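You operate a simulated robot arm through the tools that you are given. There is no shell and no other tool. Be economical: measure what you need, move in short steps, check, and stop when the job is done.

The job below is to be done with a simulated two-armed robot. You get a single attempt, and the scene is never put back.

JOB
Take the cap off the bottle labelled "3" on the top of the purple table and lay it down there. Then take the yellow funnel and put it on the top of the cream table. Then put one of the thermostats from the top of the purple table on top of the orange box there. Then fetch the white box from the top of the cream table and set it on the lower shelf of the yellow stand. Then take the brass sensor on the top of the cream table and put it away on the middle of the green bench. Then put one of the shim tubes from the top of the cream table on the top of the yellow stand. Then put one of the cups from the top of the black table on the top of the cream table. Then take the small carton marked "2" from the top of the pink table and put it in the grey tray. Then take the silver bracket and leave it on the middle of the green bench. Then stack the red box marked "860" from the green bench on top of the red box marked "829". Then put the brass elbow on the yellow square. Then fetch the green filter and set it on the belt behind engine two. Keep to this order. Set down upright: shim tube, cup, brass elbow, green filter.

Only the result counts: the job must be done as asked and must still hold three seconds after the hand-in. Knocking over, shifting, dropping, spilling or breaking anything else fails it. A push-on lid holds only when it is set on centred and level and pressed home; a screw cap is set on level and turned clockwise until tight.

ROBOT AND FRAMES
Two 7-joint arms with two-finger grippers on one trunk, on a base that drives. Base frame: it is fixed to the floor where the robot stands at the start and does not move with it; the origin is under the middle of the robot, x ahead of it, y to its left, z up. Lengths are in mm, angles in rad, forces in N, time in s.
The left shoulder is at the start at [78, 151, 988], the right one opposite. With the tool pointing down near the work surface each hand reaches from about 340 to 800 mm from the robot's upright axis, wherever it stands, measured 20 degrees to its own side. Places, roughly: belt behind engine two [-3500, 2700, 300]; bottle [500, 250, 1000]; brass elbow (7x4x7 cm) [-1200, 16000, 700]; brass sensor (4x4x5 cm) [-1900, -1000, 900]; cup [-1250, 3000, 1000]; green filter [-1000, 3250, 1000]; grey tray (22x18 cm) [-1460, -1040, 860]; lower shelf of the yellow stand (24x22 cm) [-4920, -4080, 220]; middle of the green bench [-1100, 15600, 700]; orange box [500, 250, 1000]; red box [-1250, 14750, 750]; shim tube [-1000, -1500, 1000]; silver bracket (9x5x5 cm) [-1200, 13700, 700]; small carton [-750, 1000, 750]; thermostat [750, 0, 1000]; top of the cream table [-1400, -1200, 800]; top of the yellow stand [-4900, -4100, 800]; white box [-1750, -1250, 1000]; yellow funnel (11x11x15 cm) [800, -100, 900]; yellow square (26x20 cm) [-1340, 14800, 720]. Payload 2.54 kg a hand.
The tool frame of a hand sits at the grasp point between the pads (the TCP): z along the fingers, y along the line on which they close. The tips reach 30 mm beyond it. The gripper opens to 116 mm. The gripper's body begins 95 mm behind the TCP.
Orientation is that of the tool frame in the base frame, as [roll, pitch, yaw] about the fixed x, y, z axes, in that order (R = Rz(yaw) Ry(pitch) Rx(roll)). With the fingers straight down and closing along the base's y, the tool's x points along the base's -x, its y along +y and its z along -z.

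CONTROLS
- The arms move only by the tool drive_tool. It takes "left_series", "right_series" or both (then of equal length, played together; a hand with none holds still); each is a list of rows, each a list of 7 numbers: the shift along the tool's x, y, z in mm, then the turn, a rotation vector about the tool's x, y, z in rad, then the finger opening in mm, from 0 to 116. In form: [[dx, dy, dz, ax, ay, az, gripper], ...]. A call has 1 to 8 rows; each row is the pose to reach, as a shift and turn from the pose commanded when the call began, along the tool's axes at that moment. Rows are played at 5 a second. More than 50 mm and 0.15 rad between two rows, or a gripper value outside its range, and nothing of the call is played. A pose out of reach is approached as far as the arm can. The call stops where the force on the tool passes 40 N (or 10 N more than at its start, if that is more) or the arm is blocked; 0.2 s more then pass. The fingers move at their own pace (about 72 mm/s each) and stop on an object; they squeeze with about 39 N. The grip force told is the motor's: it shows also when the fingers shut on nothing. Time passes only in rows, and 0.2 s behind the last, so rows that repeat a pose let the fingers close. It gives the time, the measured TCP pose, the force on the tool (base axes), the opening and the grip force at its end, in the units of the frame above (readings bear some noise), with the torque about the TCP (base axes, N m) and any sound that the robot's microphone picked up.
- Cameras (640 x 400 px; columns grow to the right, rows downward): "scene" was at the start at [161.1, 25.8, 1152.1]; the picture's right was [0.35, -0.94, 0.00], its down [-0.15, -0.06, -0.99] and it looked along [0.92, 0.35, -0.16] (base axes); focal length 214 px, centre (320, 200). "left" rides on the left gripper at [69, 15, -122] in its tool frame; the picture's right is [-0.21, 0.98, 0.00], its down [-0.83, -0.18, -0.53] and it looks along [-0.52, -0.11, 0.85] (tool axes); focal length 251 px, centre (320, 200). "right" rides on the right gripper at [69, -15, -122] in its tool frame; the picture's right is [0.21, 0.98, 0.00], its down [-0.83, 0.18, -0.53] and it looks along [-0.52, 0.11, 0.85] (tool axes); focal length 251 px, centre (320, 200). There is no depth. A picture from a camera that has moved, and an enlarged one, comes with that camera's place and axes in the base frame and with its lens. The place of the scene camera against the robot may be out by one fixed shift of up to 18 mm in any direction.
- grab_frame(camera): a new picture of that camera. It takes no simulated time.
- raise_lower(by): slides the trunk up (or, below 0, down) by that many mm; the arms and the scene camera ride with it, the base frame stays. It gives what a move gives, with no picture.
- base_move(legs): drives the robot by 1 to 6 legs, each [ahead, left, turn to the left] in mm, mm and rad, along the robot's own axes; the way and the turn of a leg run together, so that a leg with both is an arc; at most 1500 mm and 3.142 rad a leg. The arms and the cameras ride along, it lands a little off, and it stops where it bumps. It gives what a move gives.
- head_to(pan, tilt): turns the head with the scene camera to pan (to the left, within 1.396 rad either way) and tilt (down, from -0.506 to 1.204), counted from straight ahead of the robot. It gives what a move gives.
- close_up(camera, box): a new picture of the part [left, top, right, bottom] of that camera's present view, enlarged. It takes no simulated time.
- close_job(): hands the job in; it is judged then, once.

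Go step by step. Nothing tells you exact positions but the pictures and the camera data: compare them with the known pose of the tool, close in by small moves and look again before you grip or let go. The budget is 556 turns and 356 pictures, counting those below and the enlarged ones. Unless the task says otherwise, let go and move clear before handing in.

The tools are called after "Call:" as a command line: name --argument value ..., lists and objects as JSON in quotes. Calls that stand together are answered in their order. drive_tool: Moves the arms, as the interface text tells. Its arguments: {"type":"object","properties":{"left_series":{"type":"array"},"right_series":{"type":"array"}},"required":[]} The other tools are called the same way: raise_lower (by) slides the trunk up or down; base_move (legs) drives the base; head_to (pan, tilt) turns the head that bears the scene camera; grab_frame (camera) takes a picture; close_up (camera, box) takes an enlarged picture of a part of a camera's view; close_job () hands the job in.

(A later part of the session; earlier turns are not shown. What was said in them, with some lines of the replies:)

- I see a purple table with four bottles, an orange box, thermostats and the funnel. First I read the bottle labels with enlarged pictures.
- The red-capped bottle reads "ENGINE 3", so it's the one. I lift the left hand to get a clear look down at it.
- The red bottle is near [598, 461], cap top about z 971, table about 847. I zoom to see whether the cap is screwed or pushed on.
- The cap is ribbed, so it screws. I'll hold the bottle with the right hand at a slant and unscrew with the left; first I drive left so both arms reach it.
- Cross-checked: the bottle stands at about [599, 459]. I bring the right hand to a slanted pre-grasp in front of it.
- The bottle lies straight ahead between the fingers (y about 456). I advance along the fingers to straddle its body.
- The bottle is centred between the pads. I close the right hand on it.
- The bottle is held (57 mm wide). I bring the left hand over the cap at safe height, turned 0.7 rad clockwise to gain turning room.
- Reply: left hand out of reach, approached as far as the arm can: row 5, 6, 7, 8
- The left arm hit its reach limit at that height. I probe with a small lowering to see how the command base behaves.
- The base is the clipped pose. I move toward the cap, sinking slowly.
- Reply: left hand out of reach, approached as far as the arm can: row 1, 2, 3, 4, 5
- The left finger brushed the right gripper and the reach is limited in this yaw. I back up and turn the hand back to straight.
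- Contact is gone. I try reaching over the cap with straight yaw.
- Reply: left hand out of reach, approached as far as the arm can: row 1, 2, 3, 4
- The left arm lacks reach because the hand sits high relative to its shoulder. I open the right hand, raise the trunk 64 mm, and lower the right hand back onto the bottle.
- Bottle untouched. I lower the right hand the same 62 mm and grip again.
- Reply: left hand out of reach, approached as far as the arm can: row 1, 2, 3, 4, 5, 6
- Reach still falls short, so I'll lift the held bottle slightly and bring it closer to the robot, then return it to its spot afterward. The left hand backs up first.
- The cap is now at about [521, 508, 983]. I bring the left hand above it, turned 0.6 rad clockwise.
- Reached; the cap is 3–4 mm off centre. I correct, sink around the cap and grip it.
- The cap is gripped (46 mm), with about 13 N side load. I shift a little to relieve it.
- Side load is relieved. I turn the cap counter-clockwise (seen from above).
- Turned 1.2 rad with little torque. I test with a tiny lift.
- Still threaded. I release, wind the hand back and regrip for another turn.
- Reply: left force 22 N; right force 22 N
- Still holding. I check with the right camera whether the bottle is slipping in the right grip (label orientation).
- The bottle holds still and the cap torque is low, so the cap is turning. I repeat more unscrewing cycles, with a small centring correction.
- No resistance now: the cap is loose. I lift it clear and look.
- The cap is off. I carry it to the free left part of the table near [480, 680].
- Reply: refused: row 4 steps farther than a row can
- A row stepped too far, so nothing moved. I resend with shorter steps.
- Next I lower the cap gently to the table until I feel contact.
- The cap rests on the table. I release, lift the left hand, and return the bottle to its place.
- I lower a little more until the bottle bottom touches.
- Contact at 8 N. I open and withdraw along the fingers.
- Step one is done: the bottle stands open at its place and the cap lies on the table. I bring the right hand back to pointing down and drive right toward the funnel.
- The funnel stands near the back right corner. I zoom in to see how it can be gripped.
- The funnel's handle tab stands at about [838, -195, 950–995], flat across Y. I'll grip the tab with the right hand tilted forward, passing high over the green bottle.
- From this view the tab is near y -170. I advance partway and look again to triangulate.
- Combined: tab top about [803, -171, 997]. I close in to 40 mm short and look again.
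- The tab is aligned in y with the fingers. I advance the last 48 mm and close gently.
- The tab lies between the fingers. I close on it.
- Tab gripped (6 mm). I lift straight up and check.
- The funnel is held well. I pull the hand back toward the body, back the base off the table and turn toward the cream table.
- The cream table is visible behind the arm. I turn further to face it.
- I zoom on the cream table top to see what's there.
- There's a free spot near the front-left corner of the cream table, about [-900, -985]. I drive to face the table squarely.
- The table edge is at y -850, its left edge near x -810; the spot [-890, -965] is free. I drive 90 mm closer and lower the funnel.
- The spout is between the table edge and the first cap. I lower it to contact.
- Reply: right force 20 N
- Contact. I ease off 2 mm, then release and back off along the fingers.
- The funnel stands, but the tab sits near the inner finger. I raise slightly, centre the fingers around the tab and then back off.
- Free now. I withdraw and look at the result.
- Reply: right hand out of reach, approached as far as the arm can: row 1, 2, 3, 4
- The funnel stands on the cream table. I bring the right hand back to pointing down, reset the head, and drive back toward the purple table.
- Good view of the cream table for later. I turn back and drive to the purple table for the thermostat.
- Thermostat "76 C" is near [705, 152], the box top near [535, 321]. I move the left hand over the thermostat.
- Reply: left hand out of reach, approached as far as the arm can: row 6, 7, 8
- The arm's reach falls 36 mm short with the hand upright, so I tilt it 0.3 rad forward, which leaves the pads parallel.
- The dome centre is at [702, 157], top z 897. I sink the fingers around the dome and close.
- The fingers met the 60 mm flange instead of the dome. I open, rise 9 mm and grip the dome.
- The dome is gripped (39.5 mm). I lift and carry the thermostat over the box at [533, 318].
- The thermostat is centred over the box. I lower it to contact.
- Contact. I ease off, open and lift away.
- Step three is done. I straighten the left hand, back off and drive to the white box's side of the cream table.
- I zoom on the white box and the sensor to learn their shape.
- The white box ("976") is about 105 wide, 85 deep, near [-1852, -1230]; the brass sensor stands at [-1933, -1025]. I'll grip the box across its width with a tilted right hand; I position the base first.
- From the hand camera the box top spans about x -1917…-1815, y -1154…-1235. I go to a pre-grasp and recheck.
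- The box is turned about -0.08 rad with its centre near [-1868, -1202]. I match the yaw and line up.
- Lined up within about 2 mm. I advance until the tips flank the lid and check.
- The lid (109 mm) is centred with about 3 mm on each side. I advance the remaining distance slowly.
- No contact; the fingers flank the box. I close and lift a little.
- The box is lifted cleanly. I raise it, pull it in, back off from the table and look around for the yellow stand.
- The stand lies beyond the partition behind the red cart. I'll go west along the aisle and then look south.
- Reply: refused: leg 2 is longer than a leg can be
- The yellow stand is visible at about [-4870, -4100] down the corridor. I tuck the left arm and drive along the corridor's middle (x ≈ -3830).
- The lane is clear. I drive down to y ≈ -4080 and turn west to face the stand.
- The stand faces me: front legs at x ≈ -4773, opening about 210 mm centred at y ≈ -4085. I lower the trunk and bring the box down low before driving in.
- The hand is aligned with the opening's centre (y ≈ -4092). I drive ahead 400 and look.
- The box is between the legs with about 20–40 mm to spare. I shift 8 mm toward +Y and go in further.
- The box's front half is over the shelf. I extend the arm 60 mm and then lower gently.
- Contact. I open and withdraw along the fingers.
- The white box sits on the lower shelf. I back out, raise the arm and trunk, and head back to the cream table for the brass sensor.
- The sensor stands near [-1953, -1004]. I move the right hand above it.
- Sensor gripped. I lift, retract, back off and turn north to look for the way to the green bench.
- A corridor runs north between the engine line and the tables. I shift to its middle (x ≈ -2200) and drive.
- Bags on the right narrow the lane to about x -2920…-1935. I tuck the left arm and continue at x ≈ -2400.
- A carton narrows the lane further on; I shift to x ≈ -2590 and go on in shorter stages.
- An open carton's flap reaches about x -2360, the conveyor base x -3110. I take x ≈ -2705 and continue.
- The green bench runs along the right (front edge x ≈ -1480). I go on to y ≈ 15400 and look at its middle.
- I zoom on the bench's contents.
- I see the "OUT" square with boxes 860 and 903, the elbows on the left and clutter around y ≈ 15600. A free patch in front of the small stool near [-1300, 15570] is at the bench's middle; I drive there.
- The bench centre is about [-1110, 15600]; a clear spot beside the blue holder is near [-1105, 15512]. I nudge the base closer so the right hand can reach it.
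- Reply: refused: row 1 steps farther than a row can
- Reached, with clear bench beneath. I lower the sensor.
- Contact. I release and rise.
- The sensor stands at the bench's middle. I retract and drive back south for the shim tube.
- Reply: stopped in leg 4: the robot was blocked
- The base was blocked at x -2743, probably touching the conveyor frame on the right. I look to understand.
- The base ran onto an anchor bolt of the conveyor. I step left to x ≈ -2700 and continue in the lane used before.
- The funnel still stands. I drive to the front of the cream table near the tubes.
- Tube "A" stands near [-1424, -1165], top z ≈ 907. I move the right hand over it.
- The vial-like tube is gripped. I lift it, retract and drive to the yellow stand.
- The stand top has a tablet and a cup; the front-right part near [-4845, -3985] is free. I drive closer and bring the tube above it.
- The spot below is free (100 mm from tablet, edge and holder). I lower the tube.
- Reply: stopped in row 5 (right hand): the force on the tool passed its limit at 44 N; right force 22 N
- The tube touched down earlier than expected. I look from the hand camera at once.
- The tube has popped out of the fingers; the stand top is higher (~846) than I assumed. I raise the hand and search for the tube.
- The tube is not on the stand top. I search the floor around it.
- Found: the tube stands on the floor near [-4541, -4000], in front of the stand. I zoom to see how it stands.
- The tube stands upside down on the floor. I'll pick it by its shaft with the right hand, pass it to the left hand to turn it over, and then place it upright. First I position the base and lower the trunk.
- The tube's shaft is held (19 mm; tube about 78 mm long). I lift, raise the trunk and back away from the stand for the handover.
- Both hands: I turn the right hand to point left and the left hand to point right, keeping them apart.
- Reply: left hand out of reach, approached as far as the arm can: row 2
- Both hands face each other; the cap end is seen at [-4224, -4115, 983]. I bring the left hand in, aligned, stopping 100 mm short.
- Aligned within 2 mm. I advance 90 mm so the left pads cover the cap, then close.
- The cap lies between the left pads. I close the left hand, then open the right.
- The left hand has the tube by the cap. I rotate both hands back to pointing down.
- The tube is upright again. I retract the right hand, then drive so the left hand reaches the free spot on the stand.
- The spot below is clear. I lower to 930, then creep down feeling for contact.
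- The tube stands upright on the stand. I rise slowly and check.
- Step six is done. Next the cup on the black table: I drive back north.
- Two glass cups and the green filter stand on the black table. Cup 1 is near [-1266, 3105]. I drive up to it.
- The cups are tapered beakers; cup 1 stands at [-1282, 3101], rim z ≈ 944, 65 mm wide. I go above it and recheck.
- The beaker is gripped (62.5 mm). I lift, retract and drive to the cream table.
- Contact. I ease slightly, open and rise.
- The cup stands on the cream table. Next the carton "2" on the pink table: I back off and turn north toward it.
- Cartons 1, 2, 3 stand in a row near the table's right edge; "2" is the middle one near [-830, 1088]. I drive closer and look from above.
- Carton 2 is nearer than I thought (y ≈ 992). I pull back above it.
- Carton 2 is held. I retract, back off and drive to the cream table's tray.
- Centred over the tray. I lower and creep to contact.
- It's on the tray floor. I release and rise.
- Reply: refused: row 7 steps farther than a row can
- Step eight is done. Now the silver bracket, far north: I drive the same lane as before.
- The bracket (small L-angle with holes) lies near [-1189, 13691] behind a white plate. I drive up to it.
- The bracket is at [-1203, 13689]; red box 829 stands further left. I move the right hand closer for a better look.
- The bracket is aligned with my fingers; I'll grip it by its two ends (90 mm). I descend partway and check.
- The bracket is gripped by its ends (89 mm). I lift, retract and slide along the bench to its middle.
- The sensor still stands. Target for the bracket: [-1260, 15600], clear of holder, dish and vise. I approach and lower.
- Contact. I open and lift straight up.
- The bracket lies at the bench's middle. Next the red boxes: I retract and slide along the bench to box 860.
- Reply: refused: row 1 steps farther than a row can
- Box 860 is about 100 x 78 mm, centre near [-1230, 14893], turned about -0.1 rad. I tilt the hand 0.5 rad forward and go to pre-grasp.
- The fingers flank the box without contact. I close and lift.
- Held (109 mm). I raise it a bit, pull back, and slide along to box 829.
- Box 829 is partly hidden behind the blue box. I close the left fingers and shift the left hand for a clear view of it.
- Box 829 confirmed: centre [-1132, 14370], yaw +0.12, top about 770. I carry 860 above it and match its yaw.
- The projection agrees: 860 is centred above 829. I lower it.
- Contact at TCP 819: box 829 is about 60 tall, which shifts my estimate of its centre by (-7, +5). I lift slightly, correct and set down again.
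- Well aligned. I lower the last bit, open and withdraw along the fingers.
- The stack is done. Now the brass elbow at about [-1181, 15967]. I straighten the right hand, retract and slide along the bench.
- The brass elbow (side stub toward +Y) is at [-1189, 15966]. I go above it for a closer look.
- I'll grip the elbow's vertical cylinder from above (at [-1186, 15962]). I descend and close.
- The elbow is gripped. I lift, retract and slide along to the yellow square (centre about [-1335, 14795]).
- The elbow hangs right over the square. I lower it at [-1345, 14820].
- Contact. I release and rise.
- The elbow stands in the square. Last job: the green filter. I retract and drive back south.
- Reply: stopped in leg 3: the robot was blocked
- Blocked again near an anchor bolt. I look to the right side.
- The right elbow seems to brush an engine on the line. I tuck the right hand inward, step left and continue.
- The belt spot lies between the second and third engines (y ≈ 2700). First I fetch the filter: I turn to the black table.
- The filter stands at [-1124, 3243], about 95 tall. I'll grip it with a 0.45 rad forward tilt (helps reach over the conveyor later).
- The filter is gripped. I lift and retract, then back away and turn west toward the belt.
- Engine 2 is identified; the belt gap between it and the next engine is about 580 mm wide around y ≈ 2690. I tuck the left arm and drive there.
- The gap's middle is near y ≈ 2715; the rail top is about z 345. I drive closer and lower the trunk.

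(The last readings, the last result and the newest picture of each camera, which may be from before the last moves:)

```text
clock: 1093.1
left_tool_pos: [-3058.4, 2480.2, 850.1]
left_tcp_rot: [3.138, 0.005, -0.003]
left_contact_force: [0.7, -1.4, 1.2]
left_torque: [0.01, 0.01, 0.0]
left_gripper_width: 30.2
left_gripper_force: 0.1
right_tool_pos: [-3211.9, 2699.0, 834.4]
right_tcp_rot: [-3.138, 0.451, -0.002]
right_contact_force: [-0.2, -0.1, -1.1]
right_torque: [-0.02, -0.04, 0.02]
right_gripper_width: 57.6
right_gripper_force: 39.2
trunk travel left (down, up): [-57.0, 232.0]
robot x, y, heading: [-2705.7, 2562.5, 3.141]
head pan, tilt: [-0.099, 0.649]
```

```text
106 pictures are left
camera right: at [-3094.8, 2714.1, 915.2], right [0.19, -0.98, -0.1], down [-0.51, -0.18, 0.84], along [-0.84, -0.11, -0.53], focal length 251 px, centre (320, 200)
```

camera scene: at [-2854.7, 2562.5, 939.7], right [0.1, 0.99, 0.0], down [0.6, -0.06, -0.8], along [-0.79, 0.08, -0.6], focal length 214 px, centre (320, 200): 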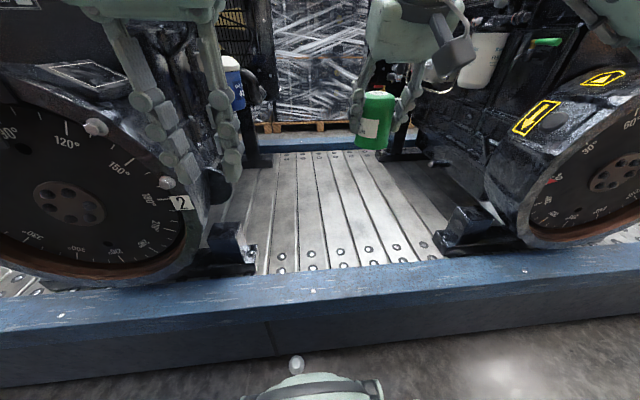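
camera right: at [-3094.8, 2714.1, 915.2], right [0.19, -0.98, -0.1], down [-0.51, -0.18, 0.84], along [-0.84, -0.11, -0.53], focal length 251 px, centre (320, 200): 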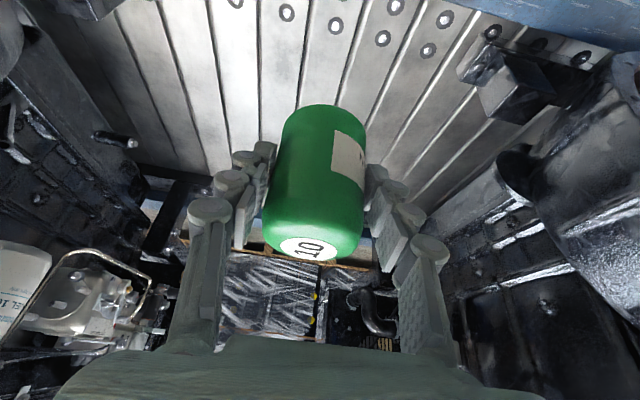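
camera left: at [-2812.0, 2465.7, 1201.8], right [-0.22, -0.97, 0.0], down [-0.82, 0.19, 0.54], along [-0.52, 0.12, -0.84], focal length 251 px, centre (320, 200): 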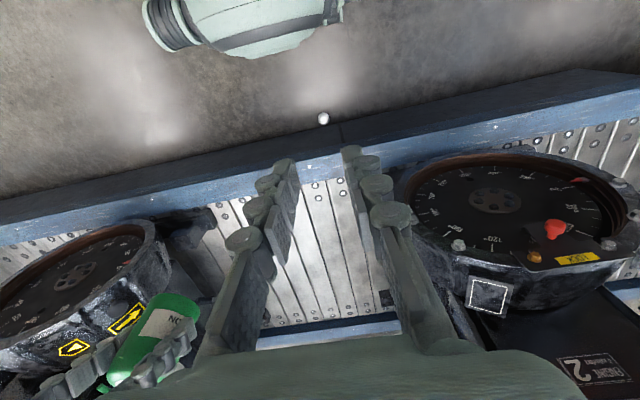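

The belt surface is near z ≈ 300. I move the filter in over the belt and down in two stages.

Call:
drive_tool --right_series '[[-4, -2, 44, 0, 0, 0, 35], [-8, -3, 88, 0, 0, 0, 35], [-12, -5, 132, 0, 0, 0, 35], [-16, -6, 176, 0, 0, 0, 35], [-20, -8, 220, 0, 0, 0, 35], [-24, -9, 264, 0, 0, 0, 35], [-28, -10, 308, 0, 0, 0, 35], [-30, -11, 348, 0, 0, 0, 35]]'

Call:
grab_frame --camera "right"

Call:
grab_frame --camera "scene"

```text
clock: 1094.9
left_tool_pos: [-3060.2, 2480.5, 850.9]
left_tcp_rot: [3.137, 0.005, -0.004]
left_contact_force: [0.0, 0.0, 0.4]
left_torque: [-0.01, 0.02, -0.04]
left_gripper_width: 29.9
left_gripper_force: 0.0
right_tool_pos: [-3389.8, 2711.5, 535.0]
right_tcp_rot: [-3.138, 0.452, 0.0]
right_contact_force: [0.6, -1.1, -2.1]
right_torque: [0.01, -0.05, -0.02]
right_gripper_width: 57.3
right_gripper_force: 39.5
trunk travel left (down, up): [-57.0, 232.0]
robot x, y, heading: [-2706.5, 2560.3, 3.137]
head pan, tilt: [-0.099, 0.649]
```

```text
105 pictures are left
camera right: at [-3272.7, 2725.9, 615.5], right [0.19, -0.98, -0.1], down [-0.51, -0.18, 0.84], along [-0.84, -0.11, -0.53], focal length 251 px, centre (320, 200)
```

right: 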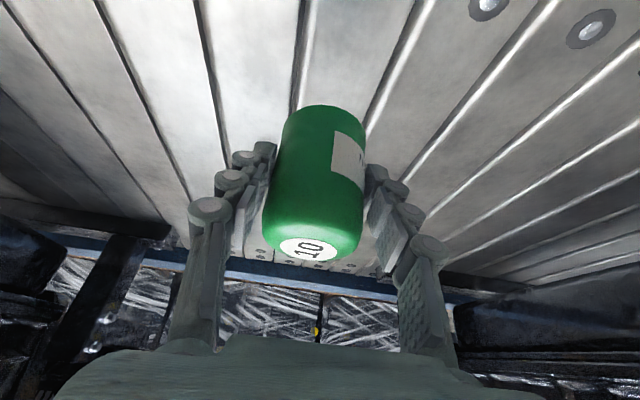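

```text
104 pictures are left
camera scene: at [-2854.8, 2562.5, 939.6], right [0.1, 0.99, 0.0], down [0.6, -0.06, -0.8], along [-0.79, 0.08, -0.6], focal length 214 px, centre (320, 200)
```

scene: 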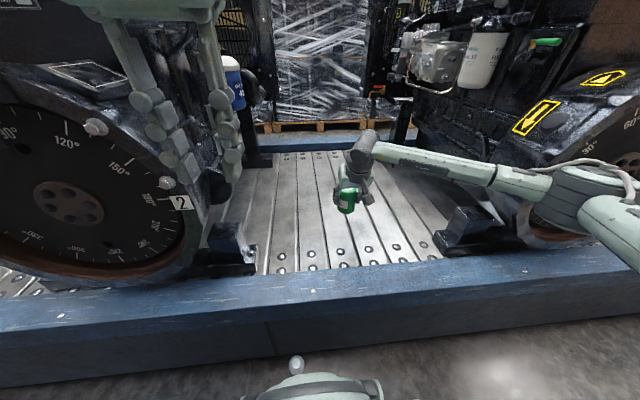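

Call:
drive_tool --right_series '[[-2, -1, 40, 0, 0, 0, 35], [-5, -2, 80, 0, 0, 0, 35], [-8, -2, 120, 0, 0, 0, 35], [-8, -2, 120, 0, 0, 0, 35]]'

Call:
close_up --camera "scene" --box '[260, 120, 460, 290]'

Call:
grab_frame --camera "right"

```text
clock: 1095.9
left_tool_pos: [-3059.9, 2480.5, 850.8]
left_tcp_rot: [3.139, 0.005, -0.003]
left_contact_force: [-0.8, -0.1, 0.0]
left_torque: [0.01, -0.03, -0.02]
left_gripper_width: 29.9
left_gripper_force: 0.1
right_tool_pos: [-3448.9, 2714.2, 429.8]
right_tcp_rot: [-3.138, 0.452, 0.001]
right_contact_force: [-0.7, -0.5, -1.8]
right_torque: [0.01, -0.02, 0.01]
right_gripper_width: 57.5
right_gripper_force: 38.9
trunk travel left (down, up): [-57.0, 232.0]
robot x, y, heading: [-2703.9, 2562.2, 3.137]
head pan, tilt: [-0.099, 0.649]
```

```text
2.35 times, centred on (360, 205) of scene
camera zoom: at [-2854.9, 2562.5, 939.5], right [0.1, 0.99, 0.0], down [0.6, -0.06, -0.8], along [-0.79, 0.08, -0.6], focal length 505 px, centre (226, 188)
```

zoom: 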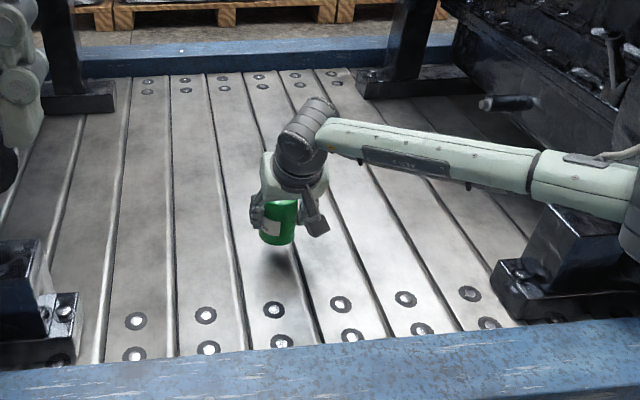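

```text
102 pictures are left
camera right: at [-3333.2, 2729.3, 510.2], right [0.19, -0.98, -0.1], down [-0.51, -0.18, 0.84], along [-0.84, -0.11, -0.53], focal length 251 px, centre (320, 200)
```

right: 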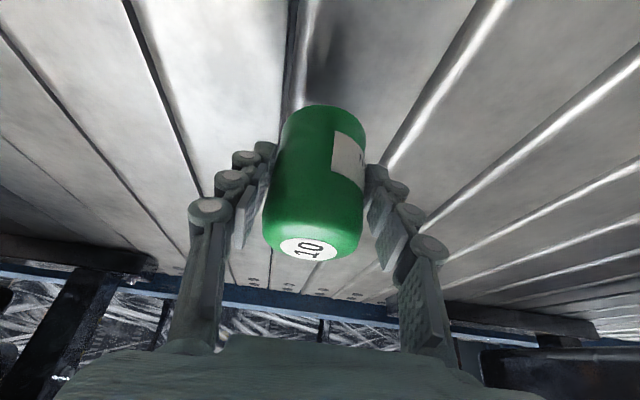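

The slats have raised seams; I shift 33 mm to the slat's centre and lower further.

Call:
drive_tool --right_series '[[0, 17, 0, 0, 0, 0, 35], [0, 33, 0, 0, 0, 0, 35], [9, 33, 18, 0, 0, 0, 35], [17, 33, 36, 0, 0, 0, 35], [17, 33, 36, 0, 0, 0, 35]]'

Call:
grab_frame --camera "right"

Call:
close_up --camera "scene" --box '[280, 140, 400, 260]'

```text
clock: 1097.1
left_tool_pos: [-3058.8, 2480.0, 851.8]
left_tcp_rot: [3.139, 0.007, -0.002]
left_contact_force: [0.6, 0.7, 0.0]
left_torque: [-0.02, -0.02, 0.02]
left_gripper_width: 29.9
left_gripper_force: 0.1
right_tool_pos: [-3450.8, 2680.5, 394.4]
right_tcp_rot: [-3.14, 0.458, 0.0]
right_contact_force: [1.4, 2.0, 16.6]
right_torque: [0.1, -0.4, -0.01]
right_gripper_width: 57.6
right_gripper_force: 38.7
trunk travel left (down, up): [-57.0, 232.0]
robot x, y, heading: [-2705.1, 2560.1, 3.138]
head pan, tilt: [-0.099, 0.649]
```

```text
101 pictures are left
camera right: at [-3334.9, 2694.7, 474.0], right [0.19, -0.98, -0.1], down [-0.5, -0.18, 0.84], along [-0.84, -0.11, -0.53], focal length 251 px, centre (320, 200)
```

right: 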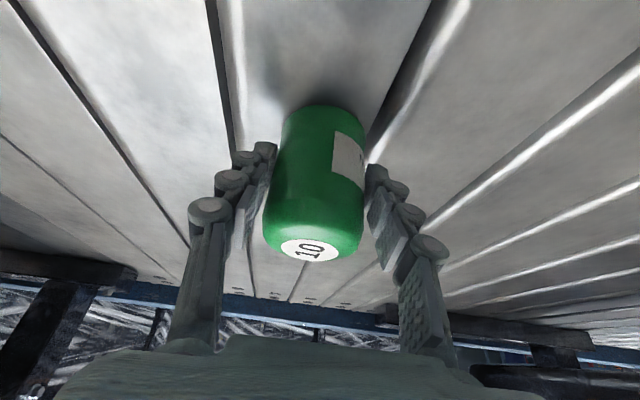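

```text
3.33 times, centred on (340, 200) of scene
camera zoom: at [-2853.3, 2562.3, 940.2], right [0.1, 0.99, 0.0], down [0.6, -0.06, -0.8], along [-0.79, 0.08, -0.6], focal length 715 px, centre (253, 200)
```

zoom: 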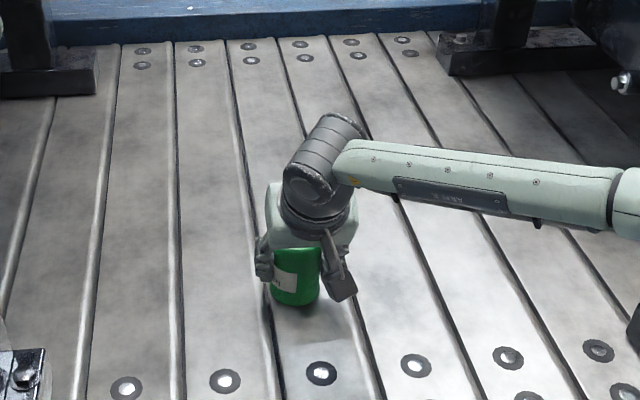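

The filter touches the belt slat (16 N), upright and between seams. I ease off, open and withdraw along the fingers.

Call:
drive_tool --right_series '[[-0.6, 0, -1.3, 0, 0, 0, 35], [-0.6, 0, -1.3, 0, 0, 0, 60], [-0.6, 0, -1.3, 0, 0, 0, 70], [-0.6, 0, -1.3, 0, 0, 0, 85], [-0.6, 0, -25, 0, 0, 0, 85], [-0.6, 0, -65, 0, 0, 0, 85], [-0.6, 0, -110, 0, 0, 0, 85], [-0.6, 0, -110, 0, 0, 0, 85]]'

Call:
grab_frame --camera "right"

Call:
close_up --camera "scene" --box '[280, 140, 400, 260]'

```text
clock: 1098.9
left_tool_pos: [-3058.5, 2479.9, 850.5]
left_tcp_rot: [3.138, 0.005, -0.003]
left_contact_force: [0.2, 0.3, -0.5]
left_torque: [-0.03, 0.03, -0.02]
left_gripper_width: 29.8
left_gripper_force: 0.1
right_tool_pos: [-3402.3, 2679.6, 489.3]
right_tcp_rot: [-3.138, 0.452, 0.0]
right_contact_force: [0.2, 0.3, 0.0]
right_torque: [0.01, 0.0, -0.01]
right_gripper_width: 84.9
right_gripper_force: 0.1
trunk travel left (down, up): [-57.0, 232.0]
robot x, y, heading: [-2705.6, 2560.5, 3.138]
head pan, tilt: [-0.099, 0.649]
```

```text
99 pictures are left
camera right: at [-3285.6, 2694.7, 570.6], right [0.19, -0.98, -0.1], down [-0.51, -0.18, 0.84], along [-0.84, -0.11, -0.53], focal length 251 px, centre (320, 200)
```

right: 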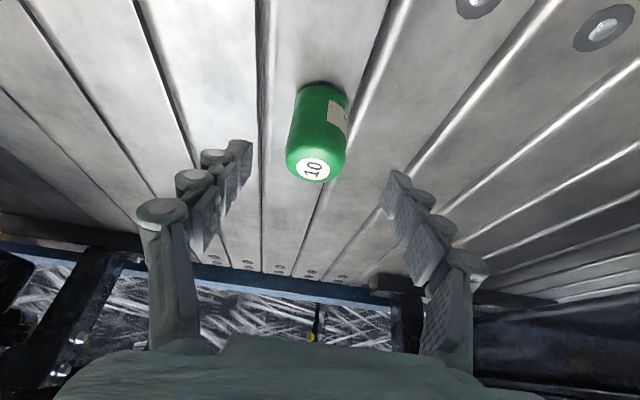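

```text
3.33 times, centred on (340, 200) of scene
camera zoom: at [-2854.6, 2562.5, 939.6], right [0.1, 0.99, 0.0], down [0.6, -0.06, -0.8], along [-0.79, 0.08, -0.6], focal length 715 px, centre (253, 200)
```

zoom: 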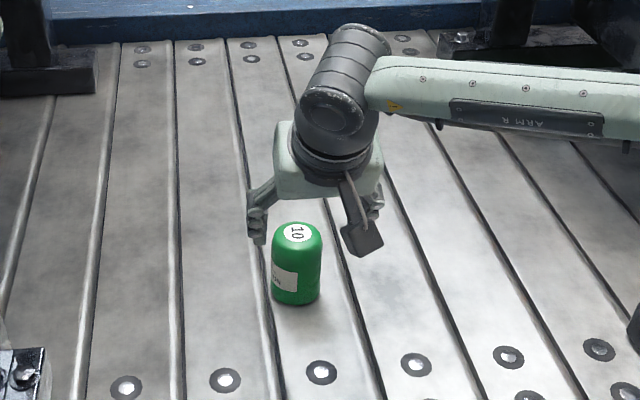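

The filter stands upright on the belt behind engine two. I retract the hand and back away.

Call:
drive_tool --right_series '[[4, 0, -47, 0, 0, 0, 85], [8, 0, -94, 0, 0, 0, 85], [12, 0, -141, 0, 0, 0, 85], [16, 0, -188, 0, 0, 0, 85], [20, 0, -235, 0, 0, 0, 85], [24, 0, -282, 0, 0, 0, 85], [28, 0, -329, 0, 0, 0, 85], [32, 0, -375, 0, 0, 0, 85]]'

Call:
base_move --legs '[[-400, 0, 0]]'

Call:
grab_frame --camera "scene"

```text
clock: 1100.7
left_tool_pos: [-3059.3, 2480.7, 849.9]
left_tcp_rot: [3.138, 0.004, -0.004]
left_contact_force: [1.1, 1.1, 0.3]
left_torque: [0.0, 0.03, -0.01]
left_gripper_width: 30.2
left_gripper_force: 0.1
right_tool_pos: [-3208.5, 2680.1, 814.2]
right_tcp_rot: [-3.138, 0.452, 0.0]
right_contact_force: [0.2, -0.7, 0.0]
right_torque: [-0.02, -0.02, -0.02]
right_gripper_width: 85.1
right_gripper_force: 0.0
trunk travel left (down, up): [-57.0, 232.0]
robot x, y, heading: [-2709.6, 2558.0, 3.139]
head pan, tilt: [-0.099, 0.649]
```

```text
clock: 1103.2
left_tool_pos: [-2662.8, 2479.5, 851.2]
left_tcp_rot: [3.138, 0.005, -0.002]
left_contact_force: [-0.1, 0.4, 0.5]
left_torque: [-0.01, -0.02, 0.01]
left_gripper_width: 30.0
left_gripper_force: 0.0
right_tool_pos: [-2814.1, 2679.1, 813.5]
right_tcp_rot: [-3.138, 0.452, -0.001]
right_contact_force: [0.9, 0.0, 0.1]
right_torque: [0.01, 0.01, 0.02]
right_gripper_width: 85.4
right_gripper_force: 0.1
trunk travel left (down, up): [-57.0, 232.0]
robot x, y, heading: [-2308.4, 2558.8, 3.141]
head pan, tilt: [-0.099, 0.649]
```

```text
97 pictures are left
camera scene: at [-2457.8, 2561.7, 939.6], right [0.1, 0.99, 0.0], down [0.6, -0.06, -0.8], along [-0.79, 0.08, -0.6], focal length 214 px, centre (320, 200)
```

scene: 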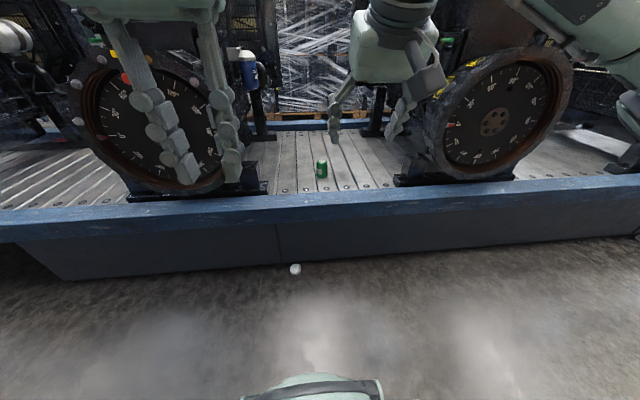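

The filter stands on the belt, hands are clear, and every earlier item was last seen in its place. I hand the job in.

Call:
close_job

```text
The job is handed in.
```

I did all twelve steps in order, and each item looked right when I last saw it. No result came back after the hand-in. Three things could still count against it:

- **Shim tube dropped:** on the first try the tube slipped out of the right hand at the yellow stand and landed upside down on the floor. I picked it up, turned it over by passing it to the left hand, and stood the same tube upright on the stand top.
- **Base blocked twice:** driving along the engine line the base was stopped two times. The first time I think it ran onto an anchor bolt; the second time the right elbow probably brushed an engine. I saw nothing move, but couldn't check the engine closely.
- **Bottle 3 moved and put back:** to reach its cap I lifted the bottle about 10 mm and brought it closer, then set it down where it had stood.

The brass sensor and the silver bracket are near the centre of the green bench, not exactly on it: the sensor is about 90 mm off along the bench and the bracket about 150 mm nearer the front edge. Other objects were already at the centre.
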